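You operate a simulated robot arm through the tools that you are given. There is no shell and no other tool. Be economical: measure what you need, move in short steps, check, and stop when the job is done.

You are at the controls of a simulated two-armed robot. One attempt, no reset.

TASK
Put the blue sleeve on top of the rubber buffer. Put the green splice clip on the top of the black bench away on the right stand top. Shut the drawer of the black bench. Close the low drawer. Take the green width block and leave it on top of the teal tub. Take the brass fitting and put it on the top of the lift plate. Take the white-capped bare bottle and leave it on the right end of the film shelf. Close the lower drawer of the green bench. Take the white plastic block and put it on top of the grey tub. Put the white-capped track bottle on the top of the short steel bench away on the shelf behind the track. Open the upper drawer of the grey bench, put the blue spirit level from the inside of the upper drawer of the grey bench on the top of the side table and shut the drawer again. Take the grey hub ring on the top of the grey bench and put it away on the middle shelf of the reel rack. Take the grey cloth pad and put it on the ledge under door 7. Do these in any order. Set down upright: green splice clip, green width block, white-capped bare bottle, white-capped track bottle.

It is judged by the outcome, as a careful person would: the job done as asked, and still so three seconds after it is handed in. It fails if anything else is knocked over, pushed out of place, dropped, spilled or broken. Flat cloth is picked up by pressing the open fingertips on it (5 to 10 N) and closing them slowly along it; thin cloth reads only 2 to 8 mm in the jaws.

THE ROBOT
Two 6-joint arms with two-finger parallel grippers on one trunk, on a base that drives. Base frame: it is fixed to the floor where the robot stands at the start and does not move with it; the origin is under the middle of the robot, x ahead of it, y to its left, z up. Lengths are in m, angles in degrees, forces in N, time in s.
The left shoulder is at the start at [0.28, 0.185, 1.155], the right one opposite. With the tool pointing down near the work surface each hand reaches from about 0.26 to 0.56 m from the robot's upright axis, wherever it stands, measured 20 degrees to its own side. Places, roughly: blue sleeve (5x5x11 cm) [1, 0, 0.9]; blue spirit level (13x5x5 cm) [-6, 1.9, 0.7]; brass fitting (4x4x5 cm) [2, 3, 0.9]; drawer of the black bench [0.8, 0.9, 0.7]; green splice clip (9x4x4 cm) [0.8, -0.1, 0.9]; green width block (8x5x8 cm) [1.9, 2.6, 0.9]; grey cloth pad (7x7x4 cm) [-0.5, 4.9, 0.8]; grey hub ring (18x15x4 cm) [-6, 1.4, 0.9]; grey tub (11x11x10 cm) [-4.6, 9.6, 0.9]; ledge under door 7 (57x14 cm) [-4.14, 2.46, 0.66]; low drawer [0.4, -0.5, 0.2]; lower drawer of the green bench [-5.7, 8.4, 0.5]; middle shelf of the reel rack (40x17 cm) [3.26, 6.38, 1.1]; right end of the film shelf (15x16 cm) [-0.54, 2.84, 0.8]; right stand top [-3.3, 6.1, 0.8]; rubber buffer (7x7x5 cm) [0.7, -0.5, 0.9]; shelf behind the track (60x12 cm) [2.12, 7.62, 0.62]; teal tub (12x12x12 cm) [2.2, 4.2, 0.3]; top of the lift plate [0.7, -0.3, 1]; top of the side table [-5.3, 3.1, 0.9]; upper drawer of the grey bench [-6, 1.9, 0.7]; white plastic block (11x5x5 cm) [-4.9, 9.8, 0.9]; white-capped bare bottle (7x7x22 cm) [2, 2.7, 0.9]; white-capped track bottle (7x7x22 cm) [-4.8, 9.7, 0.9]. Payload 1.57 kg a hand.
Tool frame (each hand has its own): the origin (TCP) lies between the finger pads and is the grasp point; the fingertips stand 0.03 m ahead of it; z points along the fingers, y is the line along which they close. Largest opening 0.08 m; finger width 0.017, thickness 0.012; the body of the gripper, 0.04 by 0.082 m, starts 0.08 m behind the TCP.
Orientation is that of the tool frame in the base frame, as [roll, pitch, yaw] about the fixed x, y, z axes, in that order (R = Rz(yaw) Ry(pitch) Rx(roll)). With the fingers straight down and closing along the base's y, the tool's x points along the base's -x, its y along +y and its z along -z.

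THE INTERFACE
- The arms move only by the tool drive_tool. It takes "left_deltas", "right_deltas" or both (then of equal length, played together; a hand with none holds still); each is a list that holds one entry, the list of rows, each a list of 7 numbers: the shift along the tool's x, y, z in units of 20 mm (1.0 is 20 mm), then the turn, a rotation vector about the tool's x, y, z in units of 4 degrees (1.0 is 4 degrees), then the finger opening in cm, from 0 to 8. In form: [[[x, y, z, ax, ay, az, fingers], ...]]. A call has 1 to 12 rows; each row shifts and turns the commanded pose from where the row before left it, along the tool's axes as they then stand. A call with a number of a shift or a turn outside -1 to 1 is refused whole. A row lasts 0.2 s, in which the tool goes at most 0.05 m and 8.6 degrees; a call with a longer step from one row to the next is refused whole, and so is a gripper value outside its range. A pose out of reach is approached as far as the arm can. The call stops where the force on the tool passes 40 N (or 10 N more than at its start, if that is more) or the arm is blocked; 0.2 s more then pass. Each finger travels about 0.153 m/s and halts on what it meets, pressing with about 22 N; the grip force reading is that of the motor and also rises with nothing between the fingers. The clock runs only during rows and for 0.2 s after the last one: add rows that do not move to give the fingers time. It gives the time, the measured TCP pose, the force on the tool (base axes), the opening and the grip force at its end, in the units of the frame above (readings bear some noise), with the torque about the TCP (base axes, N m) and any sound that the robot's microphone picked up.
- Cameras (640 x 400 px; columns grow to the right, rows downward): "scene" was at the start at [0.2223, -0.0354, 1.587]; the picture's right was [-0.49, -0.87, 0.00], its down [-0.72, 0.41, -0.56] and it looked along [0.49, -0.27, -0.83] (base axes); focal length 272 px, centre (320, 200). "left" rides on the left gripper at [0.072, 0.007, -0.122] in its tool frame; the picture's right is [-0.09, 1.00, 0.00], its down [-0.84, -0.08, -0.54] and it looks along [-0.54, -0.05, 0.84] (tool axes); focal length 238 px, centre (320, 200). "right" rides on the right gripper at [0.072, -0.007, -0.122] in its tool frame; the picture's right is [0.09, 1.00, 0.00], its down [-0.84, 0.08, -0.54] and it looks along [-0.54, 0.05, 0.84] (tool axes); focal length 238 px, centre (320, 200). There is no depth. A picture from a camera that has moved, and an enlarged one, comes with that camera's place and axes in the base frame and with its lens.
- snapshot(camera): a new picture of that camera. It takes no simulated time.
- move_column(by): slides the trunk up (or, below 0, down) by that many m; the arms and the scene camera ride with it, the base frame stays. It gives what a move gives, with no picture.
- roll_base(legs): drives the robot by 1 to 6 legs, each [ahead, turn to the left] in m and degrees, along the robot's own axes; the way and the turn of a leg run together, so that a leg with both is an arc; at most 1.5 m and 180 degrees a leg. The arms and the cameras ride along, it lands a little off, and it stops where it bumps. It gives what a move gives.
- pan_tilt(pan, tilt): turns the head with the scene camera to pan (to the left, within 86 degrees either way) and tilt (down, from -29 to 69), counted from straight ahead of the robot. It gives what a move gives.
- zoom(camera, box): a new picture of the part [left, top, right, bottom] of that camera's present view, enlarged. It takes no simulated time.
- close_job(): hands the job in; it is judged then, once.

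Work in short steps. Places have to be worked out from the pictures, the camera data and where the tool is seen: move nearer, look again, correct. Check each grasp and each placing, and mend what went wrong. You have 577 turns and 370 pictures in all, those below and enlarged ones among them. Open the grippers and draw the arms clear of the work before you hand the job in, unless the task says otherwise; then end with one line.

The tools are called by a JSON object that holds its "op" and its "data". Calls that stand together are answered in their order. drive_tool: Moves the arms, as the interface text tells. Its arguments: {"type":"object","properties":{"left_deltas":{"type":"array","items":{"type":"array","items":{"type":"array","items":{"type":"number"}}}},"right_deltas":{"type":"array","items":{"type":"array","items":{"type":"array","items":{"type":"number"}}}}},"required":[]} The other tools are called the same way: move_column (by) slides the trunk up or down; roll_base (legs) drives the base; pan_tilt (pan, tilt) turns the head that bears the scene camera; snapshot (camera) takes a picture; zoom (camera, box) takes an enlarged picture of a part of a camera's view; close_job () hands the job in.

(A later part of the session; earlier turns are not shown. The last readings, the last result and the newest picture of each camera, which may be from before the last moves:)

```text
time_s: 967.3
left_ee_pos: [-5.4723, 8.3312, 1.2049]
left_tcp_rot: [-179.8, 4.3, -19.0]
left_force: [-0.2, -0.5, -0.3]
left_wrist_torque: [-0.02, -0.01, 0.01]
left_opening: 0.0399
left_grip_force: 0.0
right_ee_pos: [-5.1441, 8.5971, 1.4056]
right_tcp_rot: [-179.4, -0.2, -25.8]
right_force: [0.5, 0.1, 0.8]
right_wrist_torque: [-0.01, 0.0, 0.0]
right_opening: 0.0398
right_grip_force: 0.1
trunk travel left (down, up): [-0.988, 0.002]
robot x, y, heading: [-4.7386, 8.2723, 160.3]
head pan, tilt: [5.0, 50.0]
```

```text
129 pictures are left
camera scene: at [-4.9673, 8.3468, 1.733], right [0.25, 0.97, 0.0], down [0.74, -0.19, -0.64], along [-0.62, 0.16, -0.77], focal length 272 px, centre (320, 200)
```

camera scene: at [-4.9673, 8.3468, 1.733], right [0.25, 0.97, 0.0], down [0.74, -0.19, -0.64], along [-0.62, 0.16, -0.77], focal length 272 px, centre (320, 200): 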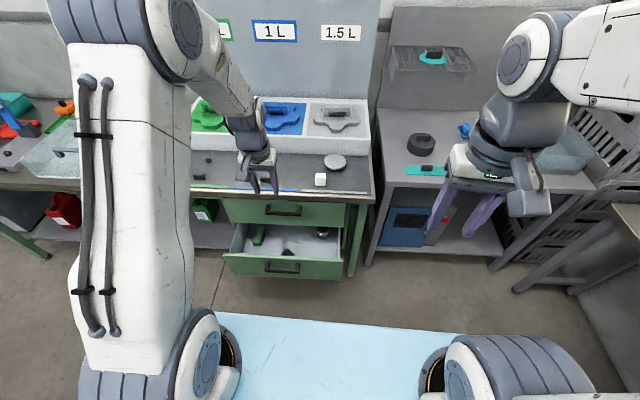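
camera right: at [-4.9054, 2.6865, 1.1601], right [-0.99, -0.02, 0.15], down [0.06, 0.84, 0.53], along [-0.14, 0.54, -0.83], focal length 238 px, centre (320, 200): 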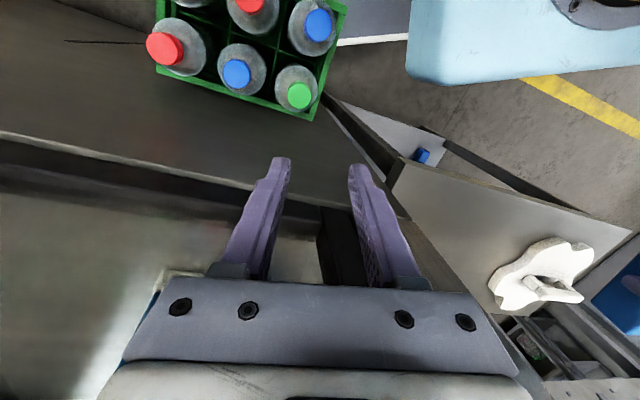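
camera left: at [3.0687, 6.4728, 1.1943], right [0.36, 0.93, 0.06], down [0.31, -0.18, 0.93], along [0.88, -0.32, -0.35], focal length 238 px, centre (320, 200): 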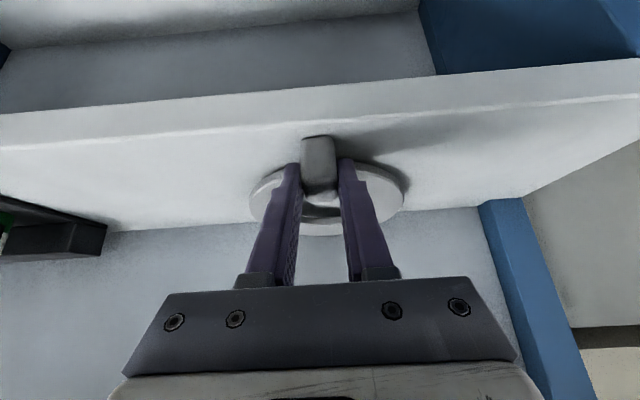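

The lower drawer sticks out about 0.18 m. I'll move 0.25 m closer, close the left fingers, lower the trunk and look before pushing.

{"op": "roll_base", "data": {"legs": [[0.25, 1]]}}

{"op": "drive_tool", "data": {"left_deltas": [[[1, 0.3, 0, 0, 1, 0, 2], [1, 0.3, 0, 0, 0, 0, 0], [1, 0, 0, 0, 0, 0, 0], [1, 0, 0, 0, 0, 0, 0], [1, 0, 0, 0, 0, 0, 0], [1, 0, 0, 0, 0, 0, 0], [1, 0, 0, 0, 0, 0, 0], [1, 0, 0, 0, 0, 0, 0], [1, 0, 0, 0, 0, 0, 0], [1, 0, 0, 0, 0, 0, 0], [1, 0, 0, 0, 0, 0, 0], [0, 0, 0, 0, 0, 0, 0]]]}}

{"op": "move_column", "data": {"by": -0.3}}

{"op": "move_column", "data": {"by": -0.27}}

{"op": "snapshot", "data": {"camera": "left"}}

{"op": "snapshot", "data": {"camera": "scene"}}

```text
time_s: 969.1
left_ee_pos: [-5.714, 8.3965, 1.2057]
left_tcp_rot: [-179.8, 4.2, -17.9]
left_force: [-0.3, -0.3, -0.4]
left_wrist_torque: [0.01, 0.02, -0.02]
left_opening: 0.04
left_grip_force: 0.0
right_ee_pos: [-5.3896, 8.6699, 1.4057]
right_tcp_rot: [-179.3, -0.4, -24.4]
right_force: [-0.1, 0.7, -1.0]
right_wrist_torque: [0.0, 0.02, -0.03]
right_opening: 0.0399
right_grip_force: 0.0
trunk travel left (down, up): [-0.988, 0.002]
robot x, y, heading: [-4.9734, 8.3556, 161.9]
head pan, tilt: [5.0, 50.0]
```

```text
time_s: 971.7
left_ee_pos: [-5.5395, 8.3297, 1.2029]
left_tcp_rot: [-179.9, 0.3, -17.8]
left_force: [0.6, -0.1, 0.0]
left_wrist_torque: [-0.01, 0.0, -0.02]
left_opening: 0.0002
left_grip_force: 20.9
left hand out of reach, approached as far as the arm can: row 10, 11
right_ee_pos: [-5.3872, 8.6689, 1.4073]
right_tcp_rot: [-179.4, -0.3, -24.4]
right_force: [1.1, 0.2, -0.4]
right_wrist_torque: [-0.02, -0.01, 0.0]
right_opening: 0.0404
right_grip_force: 0.0
trunk travel left (down, up): [-0.988, 0.002]
robot x, y, heading: [-4.9766, 8.3501, 161.8]
head pan, tilt: [5.0, 50.0]
```

```text
time_s: 974.7
left_ee_pos: [-5.5404, 8.3287, 0.9035]
left_tcp_rot: [-179.9, 0.3, -17.8]
left_force: [0.2, 0.2, -0.3]
left_wrist_torque: [0.0, 0.01, -0.01]
left_opening: 0.0
left_grip_force: 21.2
right_ee_pos: [-5.3865, 8.6693, 1.1062]
right_tcp_rot: [-179.5, -0.3, -24.5]
right_force: [0.4, -0.5, -0.6]
right_wrist_torque: [-0.02, -0.01, 0.01]
right_opening: 0.0402
right_grip_force: 0.1
trunk travel left (down, up): [-0.688, 0.302]
robot x, y, heading: [-4.9779, 8.3548, 161.8]
head pan, tilt: [5.0, 50.0]
```

```text
time_s: 977.5
left_ee_pos: [-5.5412, 8.3307, 0.6339]
left_tcp_rot: [-179.9, 0.3, -17.7]
left_force: [-0.3, -0.3, 0.4]
left_wrist_torque: [0.0, 0.02, 0.0]
left_opening: 0.0
left_grip_force: 21.1
right_ee_pos: [-5.3871, 8.6687, 0.8368]
right_tcp_rot: [-179.5, -0.2, -24.3]
right_force: [0.4, 0.2, 0.0]
right_wrist_torque: [0.02, -0.02, 0.03]
right_opening: 0.0399
right_grip_force: 0.2
trunk travel left (down, up): [-0.418, 0.572]
robot x, y, heading: [-4.9806, 8.356, 161.9]
head pan, tilt: [5.0, 50.0]
```

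```text
128 pictures are left
camera left: at [-5.4747, 8.2995, 0.7573], right [-0.39, -0.92, 0.0], down [-0.77, 0.33, 0.55], along [-0.5, 0.22, -0.84], focal length 238 px, centre (320, 200)
```

left: 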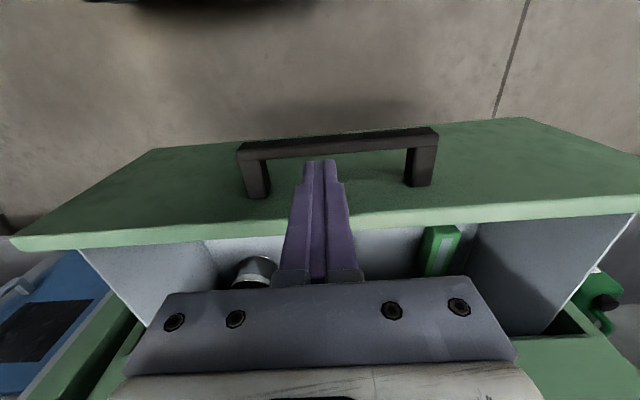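

```text
127 pictures are left
camera scene: at [-5.2063, 8.4229, 1.163], right [0.23, 0.97, 0.0], down [0.75, -0.18, -0.64], along [-0.62, 0.15, -0.77], focal length 272 px, centre (320, 200)
```

scene: 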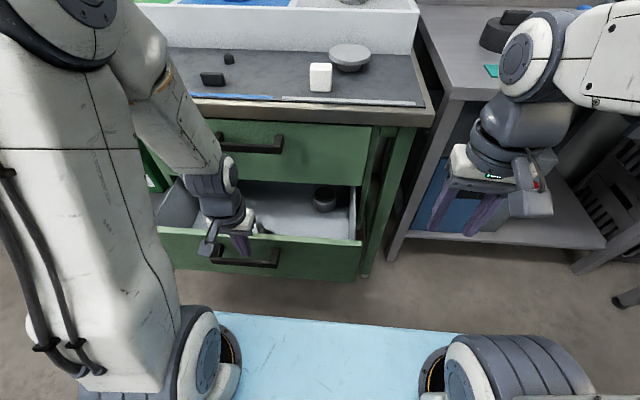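

The drawer top edge is at z≈0.58, and handles stick out at mid-width. I'll shift the hand 12.5 cm right of the handles, lower it 4 cm, and push there.

{"op": "drive_tool", "data": {"left_deltas": [[[0, -1, 0, 0, 0, 0, 0], [0, -1, 0, 0, 0, 0, 0], [0, -1, 0, 0, 0, 0, 0], [0, -1, 0, 0, 0, 0, 0], [0, -1, 0, 0, 0, 0, 0], [0, -1, 0, 0, 0, 0, 0], [0, -0.3, 0.7, 0, 0, 0, 0], [0, 0, 0.8, 0, 0, 0, 0], [0, 0, 0.8, 0, 0, 0, 0], [0, 0, 0, 0, 0, 0, 0]]]}}

{"op": "snapshot", "data": {"camera": "left"}}

```text
time_s: 979.7
left_ee_pos: [-5.5007, 8.4486, 0.5884]
left_tcp_rot: [-179.8, 0.4, -17.8]
left_force: [0.1, -0.9, -0.3]
left_wrist_torque: [-0.04, 0.03, 0.01]
left_opening: 0.0
left_grip_force: 21.2
right_ee_pos: [-5.3858, 8.6683, 0.8373]
right_tcp_rot: [-179.3, -0.2, -24.4]
right_force: [0.0, -0.2, 0.4]
right_wrist_torque: [-0.01, 0.01, 0.0]
right_opening: 0.0401
right_grip_force: 0.0
trunk travel left (down, up): [-0.418, 0.572]
robot x, y, heading: [-4.9775, 8.3522, 162.0]
head pan, tilt: [5.0, 50.0]
```

```text
126 pictures are left
camera left: at [-5.4351, 8.419, 0.7118], right [-0.39, -0.92, 0.0], down [-0.77, 0.33, 0.55], along [-0.5, 0.22, -0.84], focal length 238 px, centre (320, 200)
```

left: 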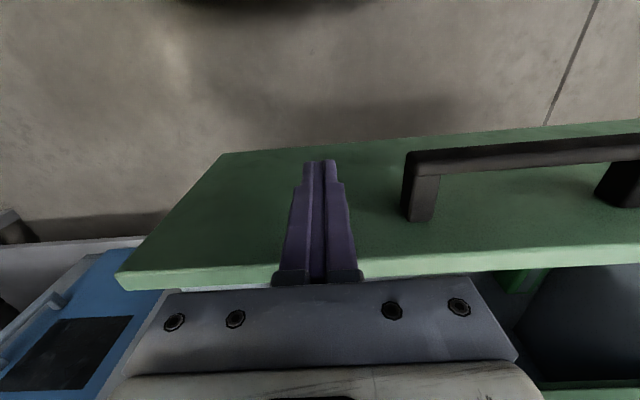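

Good, the hand is in front of the panel beside the handle. I'll push forward.

{"op": "drive_tool", "data": {"left_deltas": [[[-0.6, 0, 0, 0, 0, 0, 0], [-0.6, 0, 0, 0, 0, 0, 0], [-0.6, 0, 0, 0, 0, 0, 0], [-0.6, 0, 0, 0, 0, 0, 0], [-0.6, 0, 0, 0, 0, 0, 0], [-0.6, 0, 0, 0, 0, 0, 0], [-0.6, 0, 0, 0, 0, 0, 0], [-0.6, 0, 0, 0, 0, 0, 0], [-0.6, 0, 0, 0, 0, 0, 0], [-0.6, 0, 0, 0, 0, 0, 0], [-0.6, 0, 0, 0, 0, 0, 0], [-0.6, 0, 0, 0, 0, 0, 0]]]}}

{"op": "drive_tool", "data": {"left_deltas": [[[-0.5, 0, 0, 0, 0, 0, 0], [-0.5, 0, 0, 0, 0, 0, 0], [-0.5, 0, 0, 0, 0, 0, 0], [-0.5, 0, 0, 0, 0, 0, 0], [-0.5, 0, 0, 0, 0, 0, 0], [-0.5, 0, 0, 0, 0, 0, 0], [-0.5, 0, 0, 0, 0, 0, 0], [-0.5, 0, 0, 0, 0, 0, 0], [-0.5, 0, 0, 0, 0, 0, 0], [-0.5, 0, 0, 0, 0, 0, 0], [-0.5, 0, 0, 0, 0, 0, 0], [-0.5, 0, 0, 0, 0, 0, 0]]]}}

{"op": "snapshot", "data": {"camera": "scene"}}

```text
time_s: 982.3
left_ee_pos: [-5.6388, 8.4936, 0.5893]
left_tcp_rot: [-179.8, 0.4, -17.8]
left_force: [-0.3, -0.4, 0.5]
left_wrist_torque: [-0.02, 0.0, -0.01]
left_opening: 0.0
left_grip_force: 21.4
right_ee_pos: [-5.386, 8.6685, 0.8373]
right_tcp_rot: [-179.4, -0.1, -24.4]
right_force: [-0.1, 0.1, -0.2]
right_wrist_torque: [0.01, 0.01, 0.01]
right_opening: 0.0398
right_grip_force: 0.0
trunk travel left (down, up): [-0.418, 0.572]
robot x, y, heading: [-4.979, 8.3566, 161.7]
head pan, tilt: [5.0, 50.0]
```

```text
time_s: 984.5
left_ee_pos: [-5.6381, 8.4666, 0.538]
left_tcp_rot: [178.8, -11.9, -18.1]
left_force: [-68.8, -88.3, 691.9]
left_wrist_torque: [28.95, 28.42, 4.39]
left_opening: 0.0005
left_grip_force: 21.6
right_ee_pos: [-5.4026, 8.66, 0.8185]
right_tcp_rot: [179.8, 3.3, -23.3]
right_force: [-5.2, 3.7, -5.5]
right_wrist_torque: [-0.31, -0.61, 0.0]
right_opening: 0.0398
right_grip_force: 0.0
trunk travel left (down, up): [-0.418, 0.572]
robot x, y, heading: [-4.9384, 8.3404, 163.2]
head pan, tilt: [5.0, 50.0]
stopped in row 10 (right hand): the arm was blocked; the commanded pose is now the measured one
```

```text
125 pictures are left
camera scene: at [-5.1161, 8.3968, 1.1862], right [0.2, 0.98, 0.0], down [0.72, -0.15, -0.68], along [-0.66, 0.14, -0.73], focal length 272 px, centre (320, 200)
```

scene: 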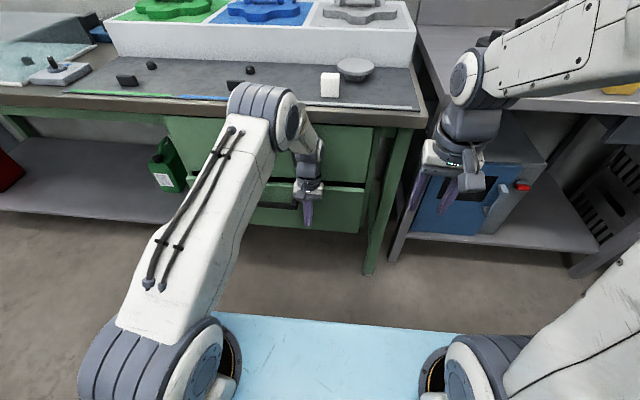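

The drawer looks shut, but the arm has jammed with a high force. I'll relieve it immediately by backing the base straight off.

{"op": "roll_base", "data": {"legs": [[-0.08, 0]]}}

{"op": "snapshot", "data": {"camera": "scene"}}

```text
time_s: 985.2
left_ee_pos: [-5.6227, 8.4634, 0.5433]
left_tcp_rot: [179.3, -15.9, -19.7]
left_force: [-19.8, -65.9, 172.3]
left_wrist_torque: [9.69, 7.88, 3.11]
left_opening: 0.0
left_grip_force: 21.7
right_ee_pos: [-5.4471, 8.6717, 0.7951]
right_tcp_rot: [179.7, 7.1, -23.8]
right_force: [-0.6, 2.8, -2.7]
right_wrist_torque: [-0.17, 0.03, 0.06]
right_opening: 0.0399
right_grip_force: 0.1
trunk travel left (down, up): [-0.418, 0.572]
robot x, y, heading: [-4.9182, 8.3462, 165.6]
head pan, tilt: [5.0, 50.0]
stopped in leg 1: the robot was blocked; the commanded pose is now the measured one
```

```text
124 pictures are left
camera scene: at [-5.0645, 8.3766, 1.1959], right [0.16, 0.99, 0.0], down [0.71, -0.11, -0.7], along [-0.69, 0.11, -0.72], focal length 272 px, centre (320, 200)
```

scene: 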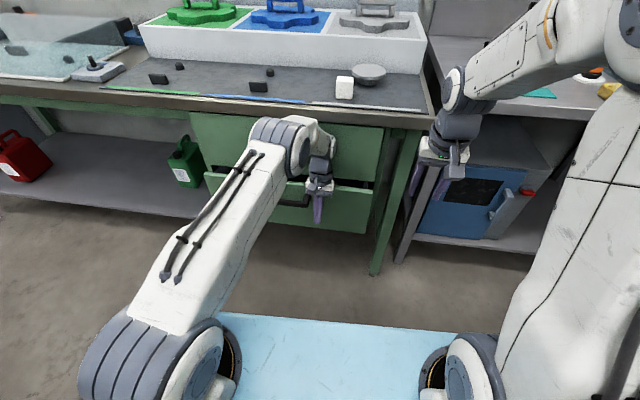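

{"op": "snapshot", "data": {"camera": "left"}}

{"op": "zoom", "data": {"camera": "scene", "box": [180, 90, 400, 260]}}

```text
123 pictures are left
camera left: at [-5.5925, 8.4448, 0.6819], right [-0.42, -0.91, -0.01], down [-0.87, 0.4, 0.29], along [-0.26, 0.13, -0.96], focal length 238 px, centre (320, 200)
```

left: 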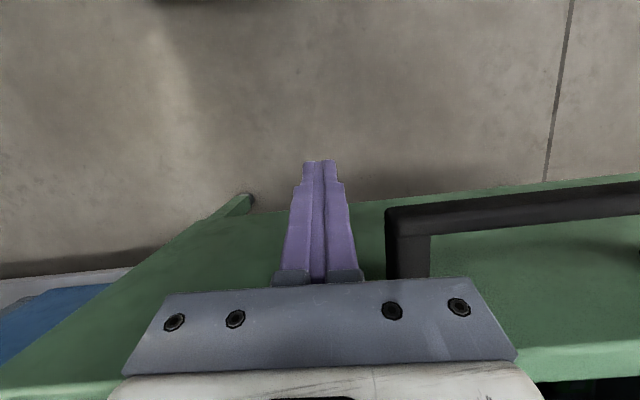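

```text
2.35 times, centred on (290, 175) of scene
camera zoom: at [-5.0645, 8.3766, 1.1959], right [0.16, 0.99, 0.0], down [0.71, -0.11, -0.7], along [-0.69, 0.11, -0.72], focal length 641 px, centre (391, 259)
```

zoom: 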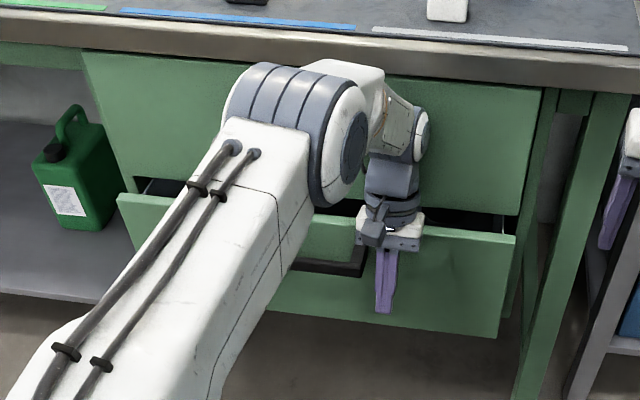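

I see: the wrist met the upper drawer's face before the lower drawer was fully in; it's still about 5 cm open. I'll draw the hand back gently.

{"op": "drive_tool", "data": {"left_deltas": [[[0.5, 0, 0, 0, 0, 0, 0], [0.5, 0, 0, 0, 0, 0, 0], [0.5, 0, 0, 0, 0, 0, 0], [0.5, 0, 0, 0, 0, 0, 0]]]}}

```text
time_s: 985.5
left_ee_pos: [-5.6102, 8.4561, 0.548]
left_tcp_rot: [179.3, -19.6, -20.3]
left_force: [-17.3, -58.6, 257.4]
left_wrist_torque: [11.88, 13.77, 2.1]
left_opening: 0.0002
left_grip_force: 21.3
right_ee_pos: [-5.4888, 8.6825, 0.7795]
right_tcp_rot: [179.0, 10.5, -24.1]
right_force: [1.0, 1.7, -4.6]
right_wrist_torque: [-0.17, 0.14, 0.05]
right_opening: 0.0403
right_grip_force: 0.1
trunk travel left (down, up): [-0.418, 0.572]
robot x, y, heading: [-4.9004, 8.3437, 166.9]
head pan, tilt: [5.0, 50.0]
stopped in row 1 (left hand): the force on the tool passed its limit at 234 N (the readings are from after the stop); the commanded pose is now the measured one
```

{"op": "snapshot", "data": {"camera": "scene"}}

```text
121 pictures are left
camera scene: at [-5.0483, 8.3726, 1.1971], right [0.14, 0.99, 0.01], down [0.71, -0.1, -0.7], along [-0.69, 0.1, -0.72], focal length 272 px, centre (320, 200)
```

scene: 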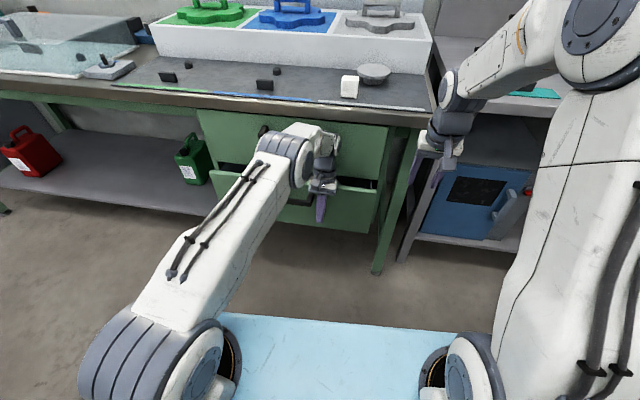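

The robot is leaning back about 4°, propped up by the left hand pressing down on the drawer. Raising the hand should lower the robot back, so I'll lift the left hand slowly.

{"op": "drive_tool", "data": {"left_deltas": [[[0, 0, -0.4, 0, 0, 0, 0], [0, 0, -0.4, 0, 0, 0, 0], [0, 0, -0.4, 0, 0, 0, 0]]]}}

```text
time_s: 985.8
left_ee_pos: [-5.5784, 8.4341, 0.5183]
left_tcp_rot: [179.5, -30.4, -18.8]
left_force: [30.5, 60.5, 315.0]
left_wrist_torque: [-4.19, 21.33, -3.17]
left_opening: 0.0
left_grip_force: 21.2
right_ee_pos: [-5.5303, 8.69, 0.7412]
right_tcp_rot: [179.2, 11.0, -24.2]
right_force: [4.4, 0.8, -8.1]
right_wrist_torque: [-0.07, 0.56, 0.1]
right_opening: 0.0398
right_grip_force: 0.0
trunk travel left (down, up): [-0.418, 0.572]
robot x, y, heading: [-4.8905, 8.3426, 167.8]
head pan, tilt: [5.0, 50.0]
stopped in row 1 (left hand): the arm was blocked; the commanded pose is now the measured one
```

{"op": "pan_tilt", "data": {"pan": 5, "tilt": 45}}

{"op": "snapshot", "data": {"camera": "scene"}}

```text
time_s: 986.5
left_ee_pos: [-5.5841, 8.4349, 0.5159]
left_tcp_rot: [179.0, -28.4, -19.4]
left_force: [11.9, 22.3, 192.5]
left_wrist_torque: [-1.6, 12.09, -1.3]
left_opening: 0.0001
left_grip_force: 21.6
right_ee_pos: [-5.5301, 8.6971, 0.7641]
right_tcp_rot: [178.9, 12.3, -24.5]
right_force: [-0.4, -0.1, -0.6]
right_wrist_torque: [0.04, 0.0, 0.01]
right_opening: 0.0401
right_grip_force: 0.1
trunk travel left (down, up): [-0.418, 0.572]
robot x, y, heading: [-4.8976, 8.3446, 167.7]
head pan, tilt: [5.0, 45.0]
```

```text
120 pictures are left
camera scene: at [-5.0471, 8.3671, 1.2058], right [0.13, 0.99, 0.01], down [0.64, -0.08, -0.76], along [-0.75, 0.1, -0.65], focal length 272 px, centre (320, 200)
```

scene: 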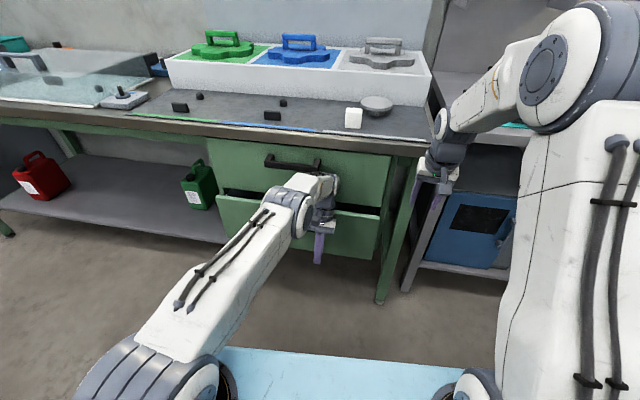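

It's static now: the palm is resting on the drawer front's top edge and propping the robot back 4.5°. Raising the trunk 5 cm should let the base settle back down.

{"op": "move_column", "data": {"by": 0.05}}

```text
time_s: 986.8
left_ee_pos: [-5.5628, 8.4279, 0.4784]
left_tcp_rot: [178.7, -35.3, -20.5]
left_force: [-0.4, -0.2, 0.5]
left_wrist_torque: [0.01, -0.05, 0.0]
left_opening: 0.0001
left_grip_force: 21.3
right_ee_pos: [-5.5724, 8.7085, 0.7172]
right_tcp_rot: [179.4, 10.9, -24.8]
right_force: [-0.4, -0.9, 0.4]
right_wrist_torque: [0.14, -0.02, -0.04]
right_opening: 0.0399
right_grip_force: 0.0
trunk travel left (down, up): [-0.421, 0.569]
robot x, y, heading: [-4.8982, 8.3413, 168.1]
head pan, tilt: [5.0, 45.0]
stopped: the arm was blocked; the commanded pose is now the measured one
```

The force dropped to zero, so the hand has come free. I'll back the base away a little and check posture.

{"op": "roll_base", "data": {"legs": [[-0.1, 0]]}}

{"op": "snapshot", "data": {"camera": "scene"}}

```text
time_s: 987.5
left_ee_pos: [-5.5191, 8.4154, 0.4209]
left_tcp_rot: [179.2, -47.7, -22.6]
left_force: [2.9, -6.2, -6.8]
left_wrist_torque: [0.22, -0.32, 0.34]
left_opening: 0.0
left_grip_force: 21.3
right_ee_pos: [-5.6173, 8.7267, 0.6156]
right_tcp_rot: [-179.2, 5.4, -25.1]
right_force: [-0.1, -0.2, -0.6]
right_wrist_torque: [0.03, 0.03, 0.01]
right_opening: 0.0398
right_grip_force: 0.2
trunk travel left (down, up): [-0.421, 0.569]
robot x, y, heading: [-4.8901, 8.3371, 166.3]
head pan, tilt: [5.0, 45.0]
stopped in leg 1: the robot was blocked; the commanded pose is now the measured one
```

```text
119 pictures are left
camera scene: at [-5.0821, 8.3783, 1.1873], right [0.15, 0.99, 0.0], down [0.67, -0.1, -0.73], along [-0.72, 0.11, -0.68], focal length 272 px, centre (320, 200)
```

scene: 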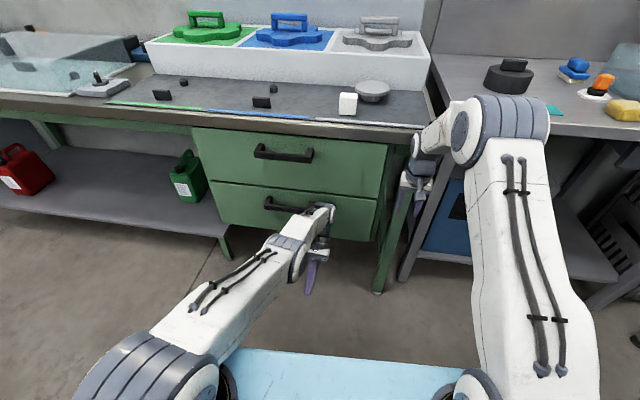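

The lower drawer is now fully shut. The right arm has sagged forward between the benches, so I'll lift and retract it carefully.

{"op": "drive_tool", "data": {"right_deltas": [[[0.5, 0, 0, 0, 0, 0, 4], [0.5, 0, 0, 0, 0, 0, 4], [0.5, 0, 0, 0, 0, 0, 4], [0.5, 0, -0.3, 0, 0, 0, 4], [0.5, 0, -0.5, 0, 0, 0, 4], [0.5, 0, -0.5, 0, 0, 0, 4]]]}}

```text
time_s: 987.9
left_ee_pos: [-5.4781, 8.3917, 0.4066]
left_tcp_rot: [178.4, -54.3, -21.8]
left_force: [0.0, -0.8, -0.7]
left_wrist_torque: [-0.01, -0.02, 0.05]
left_opening: 0.0
left_grip_force: 21.3
right_ee_pos: [-5.6203, 8.7266, 0.5998]
right_tcp_rot: [-179.5, 5.7, -25.3]
right_force: [-1.8, 1.4, -0.3]
right_wrist_torque: [0.04, -0.11, 0.0]
right_opening: 0.0399
right_grip_force: 0.0
trunk travel left (down, up): [-0.421, 0.569]
robot x, y, heading: [-4.8753, 8.3376, 165.1]
head pan, tilt: [5.0, 45.0]
stopped in row 1 (right hand): the arm was blocked; the commanded pose is now the measured one
```

{"op": "pan_tilt", "data": {"pan": -35, "tilt": 50}}

{"op": "snapshot", "data": {"camera": "scene"}}

{"op": "snapshot", "data": {"camera": "right"}}

```text
time_s: 988.9
left_ee_pos: [-5.4689, 8.3881, 0.4073]
left_tcp_rot: [178.1, -57.0, -21.6]
left_force: [-0.8, -0.1, -0.4]
left_wrist_torque: [0.0, -0.04, 0.0]
left_opening: 0.0001
left_grip_force: 21.3
right_ee_pos: [-5.6175, 8.7268, 0.5997]
right_tcp_rot: [-179.2, 5.4, -25.3]
right_force: [0.4, -0.8, -0.7]
right_wrist_torque: [0.0, 0.0, -0.02]
right_opening: 0.0399
right_grip_force: 0.1
trunk travel left (down, up): [-0.421, 0.569]
robot x, y, heading: [-4.8758, 8.3388, 164.4]
head pan, tilt: [-35.0, 50.0]
```

```text
118 pictures are left
camera scene: at [-5.0327, 8.4261, 1.1852], right [0.77, 0.64, -0.03], down [0.46, -0.58, -0.67], along [-0.44, 0.5, -0.74], focal length 272 px, centre (320, 200)
```

scene: 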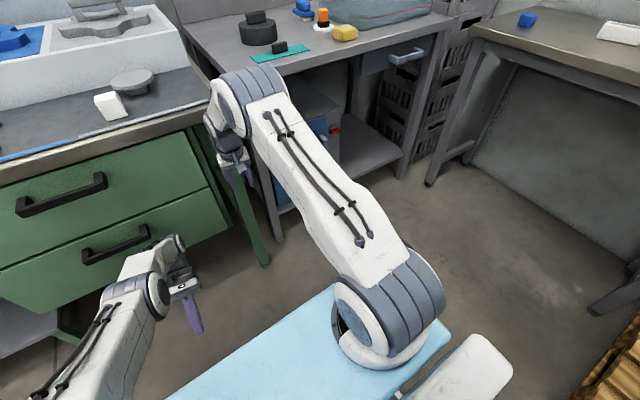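

```text
117 pictures are left
camera right: at [-5.5386, 8.6979, 0.7137], right [-0.34, -0.94, -0.02], down [-0.74, 0.26, 0.62], along [-0.57, 0.23, -0.79], focal length 238 px, centre (320, 200)
```

right: 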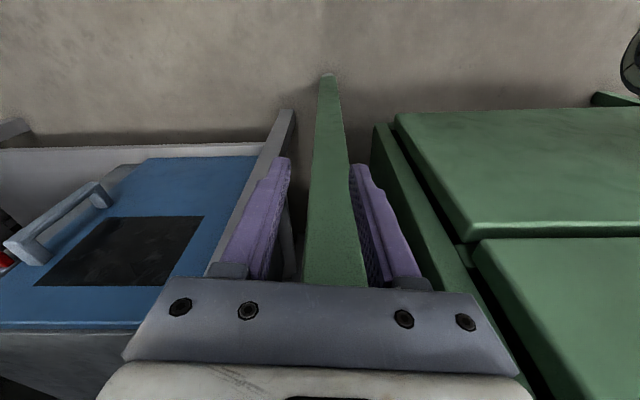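

The right gripper is straddling the green bench's leg, not gripping. No tool forces now, so I'll try raising the trunk a little.

{"op": "move_column", "data": {"by": 0.05}}

{"op": "snapshot", "data": {"camera": "scene"}}

```text
time_s: 989.3
left_ee_pos: [-5.4237, 8.3617, 0.4056]
left_tcp_rot: [177.3, -65.1, -20.5]
left_force: [1.9, -0.2, 4.8]
left_wrist_torque: [0.19, 0.5, -0.11]
left_opening: 0.0
left_grip_force: 21.7
right_ee_pos: [-5.601, 8.717, 0.5612]
right_tcp_rot: [-178.4, 0.5, -24.6]
right_force: [5.6, -0.1, 2.7]
right_wrist_torque: [0.04, 0.59, 0.04]
right_opening: 0.04
right_grip_force: 0.1
trunk travel left (down, up): [-0.425, 0.565]
robot x, y, heading: [-4.8707, 8.3392, 164.1]
head pan, tilt: [-35.0, 50.0]
stopped: the arm was blocked; the commanded pose is now the measured one
```

```text
116 pictures are left
camera scene: at [-5.0135, 8.4237, 1.1931], right [0.78, 0.63, -0.03], down [0.45, -0.59, -0.68], along [-0.44, 0.51, -0.74], focal length 272 px, centre (320, 200)
```

scene: 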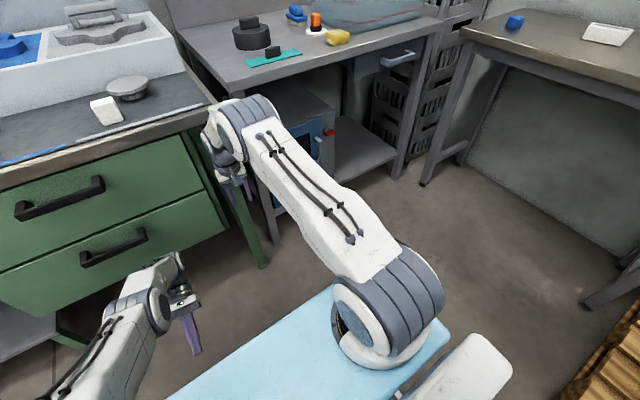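

{"op": "roll_base", "data": {"legs": [[-0.04, 0]]}}

{"op": "roll_base", "data": {"legs": [[-0.04, 0]]}}

```text
time_s: 990.0
left_ee_pos: [-5.4202, 8.3513, 0.3786]
left_tcp_rot: [178.1, -67.6, -20.7]
left_force: [0.0, -0.2, -0.8]
left_wrist_torque: [0.01, -0.02, 0.04]
left_opening: 0.0001
left_grip_force: 21.3
right_ee_pos: [-5.6169, 8.7127, 0.521]
right_tcp_rot: [-177.7, -3.4, -23.6]
right_force: [-0.7, 0.0, -0.7]
right_wrist_torque: [-0.01, -0.02, -0.01]
right_opening: 0.0401
right_grip_force: 0.2
trunk travel left (down, up): [-0.425, 0.565]
robot x, y, heading: [-4.8639, 8.3371, 164.1]
head pan, tilt: [-35.0, 50.0]
stopped in leg 1: the force on the tool passed its limit at 450 N (the readings are from after the stop); the commanded pose is now the measured one
```

```text
time_s: 990.8
left_ee_pos: [-5.4002, 8.3423, 0.3659]
left_tcp_rot: [178.6, -69.2, -20.9]
left_force: [0.3, 0.5, 0.3]
left_wrist_torque: [-0.02, -0.02, -0.03]
left_opening: 0.0001
left_grip_force: 20.8
right_ee_pos: [-5.6168, 8.71, 0.5017]
right_tcp_rot: [-177.9, -3.6, -23.4]
right_force: [1.1, -0.1, -0.5]
right_wrist_torque: [0.0, 0.01, -0.03]
right_opening: 0.04
right_grip_force: 0.1
trunk travel left (down, up): [-0.425, 0.565]
robot x, y, heading: [-4.8462, 8.3336, 164.0]
head pan, tilt: [-35.0, 50.0]
stopped in leg 1: the robot was blocked; the commanded pose is now the measured one
```

{"op": "drive_tool", "data": {"right_deltas": [[[0, 0, -0.5, 0, 0, 0, 4], [0, 0, -0.5, 0, 0, 0, 4], [0, 0, -0.5, 0, 0, 0, 4]]]}}

{"op": "pan_tilt", "data": {"pan": -20, "tilt": 60}}

{"op": "snapshot", "data": {"camera": "scene"}}

```text
time_s: 991.8
left_ee_pos: [-5.4015, 8.3432, 0.36]
left_tcp_rot: [178.5, -69.7, -20.7]
left_force: [0.0, -0.8, -0.3]
left_wrist_torque: [-0.02, -0.05, -0.02]
left_opening: 0.0
left_grip_force: 20.9
right_ee_pos: [-5.6021, 8.7061, 0.5057]
right_tcp_rot: [-177.3, -7.4, -23.5]
right_force: [0.4, -0.4, -0.4]
right_wrist_torque: [-0.05, 0.0, 0.03]
right_opening: 0.04
right_grip_force: 0.0
trunk travel left (down, up): [-0.425, 0.565]
robot x, y, heading: [-4.8462, 8.3295, 163.2]
head pan, tilt: [-35.0, 50.0]
stopped in row 3 (right hand): the arm was blocked; the commanded pose is now the measured one
```

```text
time_s: 992.5
left_ee_pos: [-5.4044, 8.3445, 0.3595]
left_tcp_rot: [178.5, -69.4, -20.8]
left_force: [1.0, -0.3, 0.0]
left_wrist_torque: [0.01, 0.02, -0.02]
left_opening: 0.0
left_grip_force: 21.5
right_ee_pos: [-5.6004, 8.7065, 0.5059]
right_tcp_rot: [-177.0, -7.7, -23.4]
right_force: [-0.4, -0.2, 0.2]
right_wrist_torque: [-0.03, 0.01, 0.01]
right_opening: 0.0399
right_grip_force: 0.0
trunk travel left (down, up): [-0.425, 0.565]
robot x, y, heading: [-4.8461, 8.3315, 163.6]
head pan, tilt: [-20.0, 60.0]
```

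```text
115 pictures are left
camera scene: at [-5.0402, 8.4115, 1.1617], right [0.59, 0.8, -0.01], down [0.69, -0.51, -0.51], along [-0.41, 0.3, -0.86], focal length 272 px, centre (320, 200)
```

scene: 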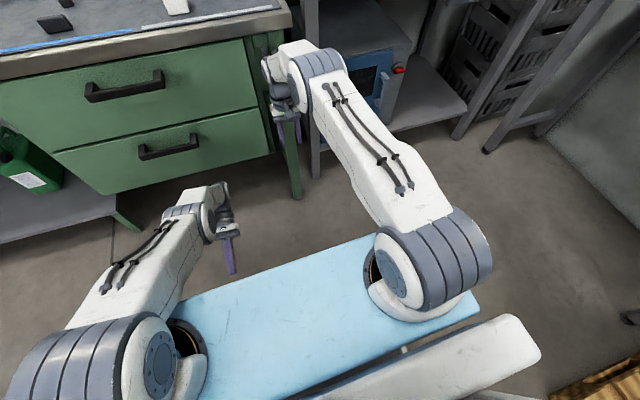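

The robot is upright again and both drawers are shut. I'll draw the right hand straight back off the bench leg.

{"op": "drive_tool", "data": {"right_deltas": [[[0.4, 0, 0, 0, 0, 0, 5], [0.4, 0, 0, 0, 0, 0, 5], [0.4, 0, 0, 0, 0, 0, 5], [0.4, 0, 0, 0, 0, 0, 5]]]}}

```text
time_s: 993.5
left_ee_pos: [-5.4085, 8.3468, 0.3516]
left_tcp_rot: [178.6, -70.1, -20.9]
left_force: [-0.1, -0.6, -0.8]
left_wrist_torque: [-0.02, -0.03, 0.0]
left_opening: 0.0
left_grip_force: 21.4
right_ee_pos: [-5.5774, 8.6953, 0.4983]
right_tcp_rot: [-177.0, -8.3, -23.5]
right_force: [-1.0, 0.3, 0.5]
right_wrist_torque: [0.01, 0.03, -0.01]
right_opening: 0.0499
right_grip_force: 0.0
trunk travel left (down, up): [-0.425, 0.565]
robot x, y, heading: [-4.8497, 8.3326, 163.4]
head pan, tilt: [-20.0, 60.0]
```

It moves freely now. I'll continue retracting the right hand.

{"op": "drive_tool", "data": {"right_deltas": [[[0.6, 0, 0, 0, 0, 0, 5], [0.6, 0, 0, 0, 0, 0, 5], [0.6, 0, 0, 0, 0, 0, 5], [0.6, 0, 0, 0, 0, 0, 5], [0.6, 0, 0, 0, 0, 0, 5], [0.6, 0, 0, 0, 0, 0, 5], [0.6, 0, 0, 0, 0, 0, 4]]]}}

{"op": "snapshot", "data": {"camera": "scene"}}

```text
time_s: 995.1
left_ee_pos: [-5.4091, 8.3437, 0.351]
left_tcp_rot: [178.7, -70.2, -20.9]
left_force: [0.3, 0.1, 0.1]
left_wrist_torque: [0.01, -0.02, -0.02]
left_opening: 0.0
left_grip_force: 21.7
right_ee_pos: [-5.5017, 8.6625, 0.5099]
right_tcp_rot: [-176.9, -8.1, -23.5]
right_force: [-0.5, 0.0, 0.7]
right_wrist_torque: [0.0, -0.02, 0.03]
right_opening: 0.0398
right_grip_force: 0.0
trunk travel left (down, up): [-0.425, 0.565]
robot x, y, heading: [-4.8474, 8.3304, 163.7]
head pan, tilt: [-20.0, 60.0]
```

```text
114 pictures are left
camera scene: at [-5.0554, 8.4153, 1.1572], right [0.59, 0.81, 0.0], down [0.7, -0.51, -0.5], along [-0.4, 0.3, -0.87], focal length 272 px, centre (320, 200)
```

scene: 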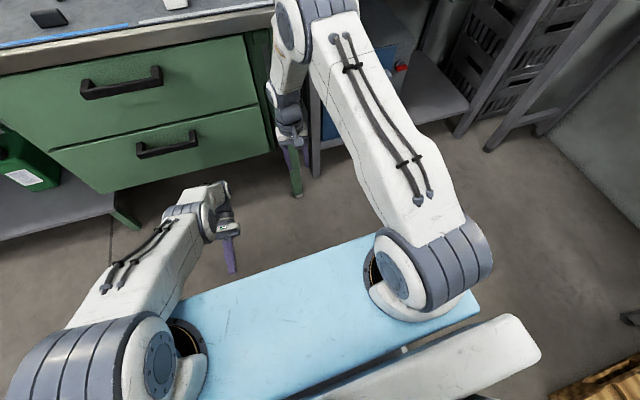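

Now I'll back the base 0.35 m, clear of the benches.

{"op": "roll_base", "data": {"legs": [[-0.35, 0]]}}

{"op": "snapshot", "data": {"camera": "scene"}}

```text
time_s: 997.4
left_ee_pos: [-5.0738, 8.2499, 0.3503]
left_tcp_rot: [178.7, -70.0, -21.4]
left_force: [0.3, 0.1, 0.0]
left_wrist_torque: [0.01, -0.03, -0.02]
left_opening: 0.0
left_grip_force: 21.3
right_ee_pos: [-5.1673, 8.5674, 0.5103]
right_tcp_rot: [-177.0, -8.2, -23.9]
right_force: [-0.4, -0.4, 0.3]
right_wrist_torque: [-0.04, -0.01, 0.02]
right_opening: 0.0401
right_grip_force: 0.1
trunk travel left (down, up): [-0.425, 0.565]
robot x, y, heading: [-4.511, 8.2308, 163.4]
head pan, tilt: [-20.0, 60.0]
```

```text
113 pictures are left
camera scene: at [-4.7217, 8.3159, 1.1572], right [0.6, 0.8, 0.0], down [0.7, -0.52, -0.5], along [-0.4, 0.3, -0.87], focal length 272 px, centre (320, 200)
```

scene: 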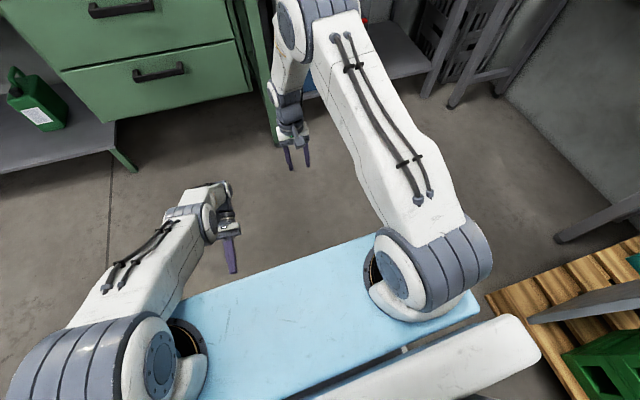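

Clear. I'll raise the trunk and bring both hands back to a normal upright pose.

{"op": "move_column", "data": {"by": 0.4}}

{"op": "drive_tool", "data": {"left_deltas": [[[0, 0, 0, 0, -1, 0, 2], [0, 0, 0, 0, -1, 0, 4], [0, 0, 0, 0, -1, 0, 4], [0, 0, 0, 0, -1, 0, 4], [0, 0, 0, 0, -1, 0, 4], [0, 0, 0, 0, -1, 0, 4], [0, 0, 0, 0, -1, 0, 4], [0, 0, 0, 0, -1, 0, 4], [0, 0, 0, 0, -1, 0, 4], [0, 0, 0, 0, -1, 0, 4], [0, 0, 0, 0, -1, 0, 4], [0, 0, 0, 0, -1, 0, 4]]], "right_deltas": [[[0, 0, -1, -0.7, -1, 0, 4], [0, 0, -1, 0, -1, 0, 4], [0, 0, -1, 0, 0, 0, 4], [0, 0, -1, 0, 0, 0, 4], [0, 0, -1, 0, 0, 0, 4], [0, 0, -1, 0, 0, 0, 4], [0, 0, -1, 0, 0, 0, 4], [0, 0, -1, 0, 0, 0, 4], [0, 0, -1, 0, 0, 0, 4], [0, 0, -1, 0, 0, 0, 4], [0, 0, 0, 0, 0, 0, 4], [0, 0, 0, 0, 0, 0, 4]]]}}

{"op": "drive_tool", "data": {"left_deltas": [[[0, 0, -0.5, 0, -1, 0, 4], [0, 0, -0.5, 0, -1, 0, 4], [0, 0, -0.5, 0, -1, 0, 4], [0, 0, -0.5, 0, -1, 0, 4], [0, 0, -0.5, 0, -1, 0, 4], [0, 0, -0.5, 0, -0.5, 0, 4], [0, 0, -1, 0, 0, 0, 4], [0, 0, -1, 0, 0, 0, 4], [0, 0, -1, 0, 0, 0, 4], [0, 0, -1, 0, 0, 0, 4]]]}}

{"op": "pan_tilt", "data": {"pan": 0, "tilt": 35}}

{"op": "snapshot", "data": {"camera": "scene"}}

```text
time_s: 1001.2
left_ee_pos: [-5.0738, 8.2498, 0.7504]
left_tcp_rot: [178.6, -70.1, -21.3]
left_force: [0.1, 0.0, -0.6]
left_wrist_torque: [0.0, -0.04, 0.02]
left_opening: 0.0
left_grip_force: 21.0
right_ee_pos: [-5.1662, 8.5676, 0.9105]
right_tcp_rot: [-177.1, -8.2, -23.7]
right_force: [-0.3, -0.6, -1.3]
right_wrist_torque: [0.01, 0.02, 0.02]
right_opening: 0.0399
right_grip_force: 0.1
trunk travel left (down, up): [-0.825, 0.165]
robot x, y, heading: [-4.5171, 8.2299, 163.4]
head pan, tilt: [-20.0, 60.0]
```

```text
time_s: 1003.8
left_ee_pos: [-5.0742, 8.2489, 0.7503]
left_tcp_rot: [179.5, -22.0, -22.3]
left_force: [0.4, 0.2, 0.6]
left_wrist_torque: [0.01, 0.02, 0.0]
left_opening: 0.0401
left_grip_force: 0.0
right_ee_pos: [-5.1738, 8.5655, 1.1105]
right_tcp_rot: [-179.8, -0.1, -23.7]
right_force: [0.4, -0.4, 0.7]
right_wrist_torque: [0.02, 0.0, 0.02]
right_opening: 0.04
right_grip_force: 0.1
trunk travel left (down, up): [-0.825, 0.165]
robot x, y, heading: [-4.514, 8.2345, 163.5]
head pan, tilt: [-20.0, 60.0]
```

```text
time_s: 1006.0
left_ee_pos: [-5.0868, 8.2551, 0.8896]
left_tcp_rot: [179.7, -0.1, -22.5]
left_force: [0.2, 0.0, -0.4]
left_wrist_torque: [0.03, 0.01, -0.04]
left_opening: 0.0398
left_grip_force: 0.0
right_ee_pos: [-5.1727, 8.5663, 1.1102]
right_tcp_rot: [-179.7, -0.3, -23.7]
right_force: [0.1, 0.2, -0.2]
right_wrist_torque: [-0.02, 0.01, -0.01]
right_opening: 0.0402
right_grip_force: 0.2
trunk travel left (down, up): [-0.825, 0.165]
robot x, y, heading: [-4.5142, 8.2318, 163.3]
head pan, tilt: [-20.0, 60.0]
```

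```text
time_s: 1006.9
left_ee_pos: [-5.0869, 8.256, 0.8875]
left_tcp_rot: [179.6, 0.0, -22.4]
left_force: [0.2, -0.5, 0.3]
left_wrist_torque: [-0.01, -0.03, 0.02]
left_opening: 0.0402
left_grip_force: 0.0
right_ee_pos: [-5.1727, 8.5668, 1.1103]
right_tcp_rot: [-179.8, -0.2, -23.6]
right_force: [0.2, 0.1, 0.7]
right_wrist_torque: [-0.02, 0.02, -0.02]
right_opening: 0.0396
right_grip_force: 0.0
trunk travel left (down, up): [-0.825, 0.165]
robot x, y, heading: [-4.5141, 8.2282, 163.5]
head pan, tilt: [0.0, 35.0]
```

```text
112 pictures are left
camera scene: at [-4.7527, 8.3014, 1.5914], right [0.29, 0.96, 0.0], down [0.55, -0.16, -0.82], along [-0.78, 0.23, -0.57], focal length 272 px, centre (320, 200)
```

scene: 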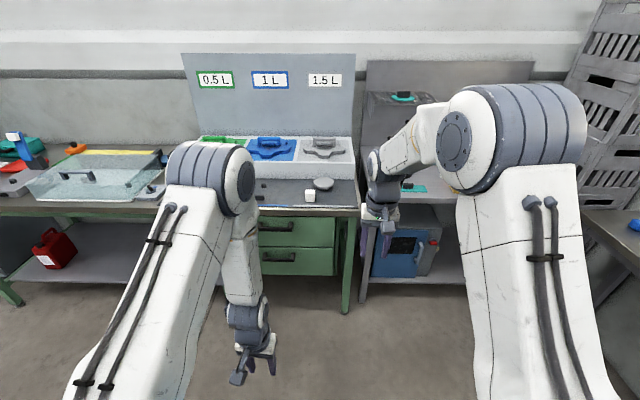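

Everything's intact and the drawers are shut. Next is the short steel bench to my right, so I'll raise the left hand, turn right and look.

{"op": "drive_tool", "data": {"left_deltas": [[[0, 0, -1, 0, 0, 0, 4], [0, 0, -1, 0, 0, 0, 4], [0, 0, -1, 0, 0, 0, 4], [0, 0, -1, 0, 0, 0, 4], [0, 0, -1, 0, 0, 0, 4], [0, 0, -1, 0, 0, 0, 4], [0, 0, -1, 0, 0, 0, 4], [0, 0, -1, 0, 0, 0, 4], [0, 0, -1, 0, 0, 0, 4], [0, 0, -1, 0, 0, 0, 4]]], "right_deltas": [[[0.5, 0, 0, 0, 0, 0, 4], [0.5, 0, 0, 0, 0, 0, 4], [0.5, 0, 0, 0, 0, 0, 4], [0.5, 0, 0, 0, 0, 0, 4], [0.5, 0, 0, 0, 0, 0, 4], [0.5, 0, 0, 0, 0, 0, 4], [0.5, 0, 0, 0, 0, 0, 4], [0.5, 0, 0, 0, 0, 0, 4], [0.5, 0, 0, 0, 0, 0, 4], [0, 0, 0, 0, 0, 0, 4]]]}}

{"op": "roll_base", "data": {"legs": [[0, -60]]}}

{"op": "pan_tilt", "data": {"pan": 0, "tilt": 35}}

{"op": "snapshot", "data": {"camera": "scene"}}

```text
time_s: 1009.1
left_ee_pos: [-5.0837, 8.2574, 1.0762]
left_tcp_rot: [179.6, 0.0, -22.6]
left_force: [-0.2, 0.4, 0.8]
left_wrist_torque: [-0.01, 0.0, -0.01]
left_opening: 0.0399
left_grip_force: 0.0
left hand out of reach, approached as far as the arm can: row 3
right_ee_pos: [-5.0898, 8.5304, 1.1113]
right_tcp_rot: [-179.8, 0.0, -23.7]
right_force: [0.0, -0.6, -0.2]
right_wrist_torque: [-0.02, 0.01, -0.02]
right_opening: 0.04
right_grip_force: 0.1
trunk travel left (down, up): [-0.825, 0.165]
robot x, y, heading: [-4.5138, 8.2328, 163.5]
head pan, tilt: [0.0, 35.0]
```

```text
time_s: 1012.2
left_ee_pos: [-4.7754, 8.7388, 1.0776]
left_tcp_rot: [179.6, -0.3, -82.6]
left_force: [0.4, -0.3, -0.1]
left_wrist_torque: [0.02, 0.0, 0.0]
left_opening: 0.04
left_grip_force: 0.0
right_ee_pos: [-4.54, 8.8793, 1.111]
right_tcp_rot: [-179.7, -0.3, -83.9]
right_force: [-0.1, -0.6, -0.9]
right_wrist_torque: [0.0, 0.03, -0.04]
right_opening: 0.04
right_grip_force: 0.1
trunk travel left (down, up): [-0.825, 0.165]
robot x, y, heading: [-4.513, 8.2342, 103.0]
head pan, tilt: [0.0, 35.0]
```

```text
time_s: 1012.8
left_ee_pos: [-4.7743, 8.7381, 1.0787]
left_tcp_rot: [179.6, -0.2, -82.7]
left_force: [0.9, 0.7, 0.9]
left_wrist_torque: [0.0, 0.01, 0.0]
left_opening: 0.0399
left_grip_force: 0.0
right_ee_pos: [-4.5396, 8.8776, 1.1119]
right_tcp_rot: [-179.8, -0.1, -83.8]
right_force: [0.4, -0.3, -0.1]
right_wrist_torque: [0.02, 0.0, -0.01]
right_opening: 0.04
right_grip_force: 0.1
trunk travel left (down, up): [-0.825, 0.165]
robot x, y, heading: [-4.5138, 8.2311, 102.8]
head pan, tilt: [0.0, 35.0]
```

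```text
111 pictures are left
camera scene: at [-4.5714, 8.4763, 1.5916], right [0.97, 0.23, 0.0], down [0.13, -0.56, -0.82], along [-0.19, 0.8, -0.58], focal length 272 px, centre (320, 200)
```

scene: 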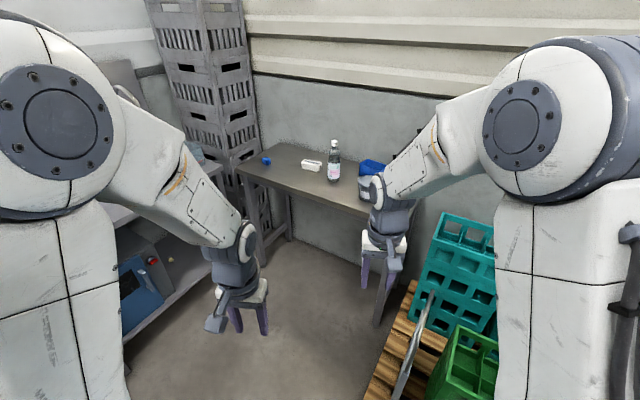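

{"op": "zoom", "data": {"camera": "scene", "box": [220, 120, 440, 260]}}

```text
2.86 times, centred on (330, 190) of scene
camera zoom: at [-4.5714, 8.4763, 1.5916], right [0.97, 0.23, 0.0], down [0.13, -0.56, -0.82], along [-0.19, 0.8, -0.58], focal length 778 px, centre (291, 229)
```

zoom: 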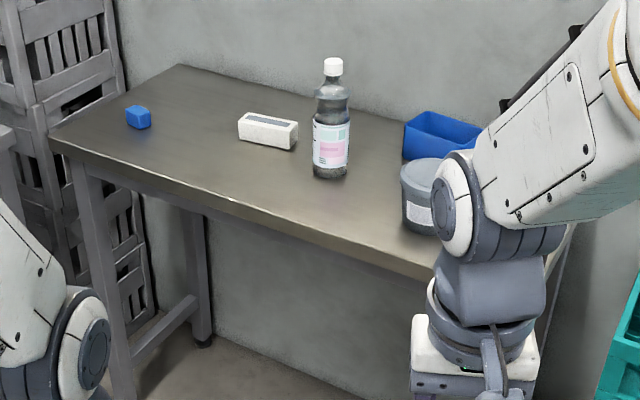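

Positions: block (-4.92,9.754), bottle (-4.783,9.672), grey tub (-4.60,9.55), bench front l≈7.45. I'll drive to face them at n≈-7.6, l≈7.0.

{"op": "roll_base", "data": {"legs": [[0, 14.5], [0.92, 0], [0, -46]]}}

{"op": "pan_tilt", "data": {"pan": 0, "tilt": 45}}

{"op": "snapshot", "data": {"camera": "scene"}}

```text
time_s: 1020.5
left_ee_pos: [-4.9026, 9.6088, 1.0781]
left_tcp_rot: [179.6, 0.0, -113.4]
left_force: [0.1, 0.0, -0.1]
left_wrist_torque: [-0.02, -0.01, 0.01]
left_opening: 0.0403
left_grip_force: 0.1
right_ee_pos: [-4.629, 9.6094, 1.1116]
right_tcp_rot: [-179.8, -0.1, -114.6]
right_force: [-0.2, 0.8, 0.5]
right_wrist_torque: [0.01, -0.02, 0.0]
right_opening: 0.0401
right_grip_force: 0.1
trunk travel left (down, up): [-0.825, 0.165]
robot x, y, heading: [-4.9397, 9.0423, 72.3]
head pan, tilt: [0.0, 35.0]
```

```text
time_s: 1021.2
left_ee_pos: [-4.9032, 9.6099, 1.0782]
left_tcp_rot: [179.6, 0.0, -113.5]
left_force: [0.0, -0.8, -0.2]
left_wrist_torque: [0.0, 0.04, -0.02]
left_opening: 0.0398
left_grip_force: 0.0
right_ee_pos: [-4.629, 9.6087, 1.1124]
right_tcp_rot: [-179.8, -0.1, -114.6]
right_force: [-0.4, 0.1, 0.3]
right_wrist_torque: [-0.02, 0.02, 0.01]
right_opening: 0.04
right_grip_force: 0.1
trunk travel left (down, up): [-0.825, 0.165]
robot x, y, heading: [-4.9404, 9.0443, 72.4]
head pan, tilt: [0.0, 45.0]
```

```text
109 pictures are left
camera scene: at [-4.8644, 9.2712, 1.5768], right [0.95, -0.3, 0.0], down [-0.21, -0.67, -0.71], along [0.21, 0.67, -0.71], focal length 272 px, centre (320, 200)
```

scene: 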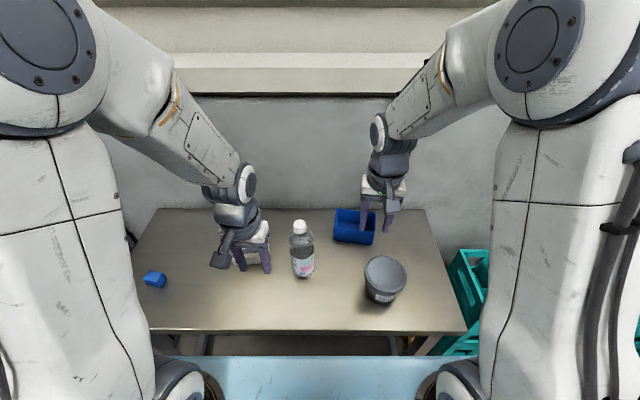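

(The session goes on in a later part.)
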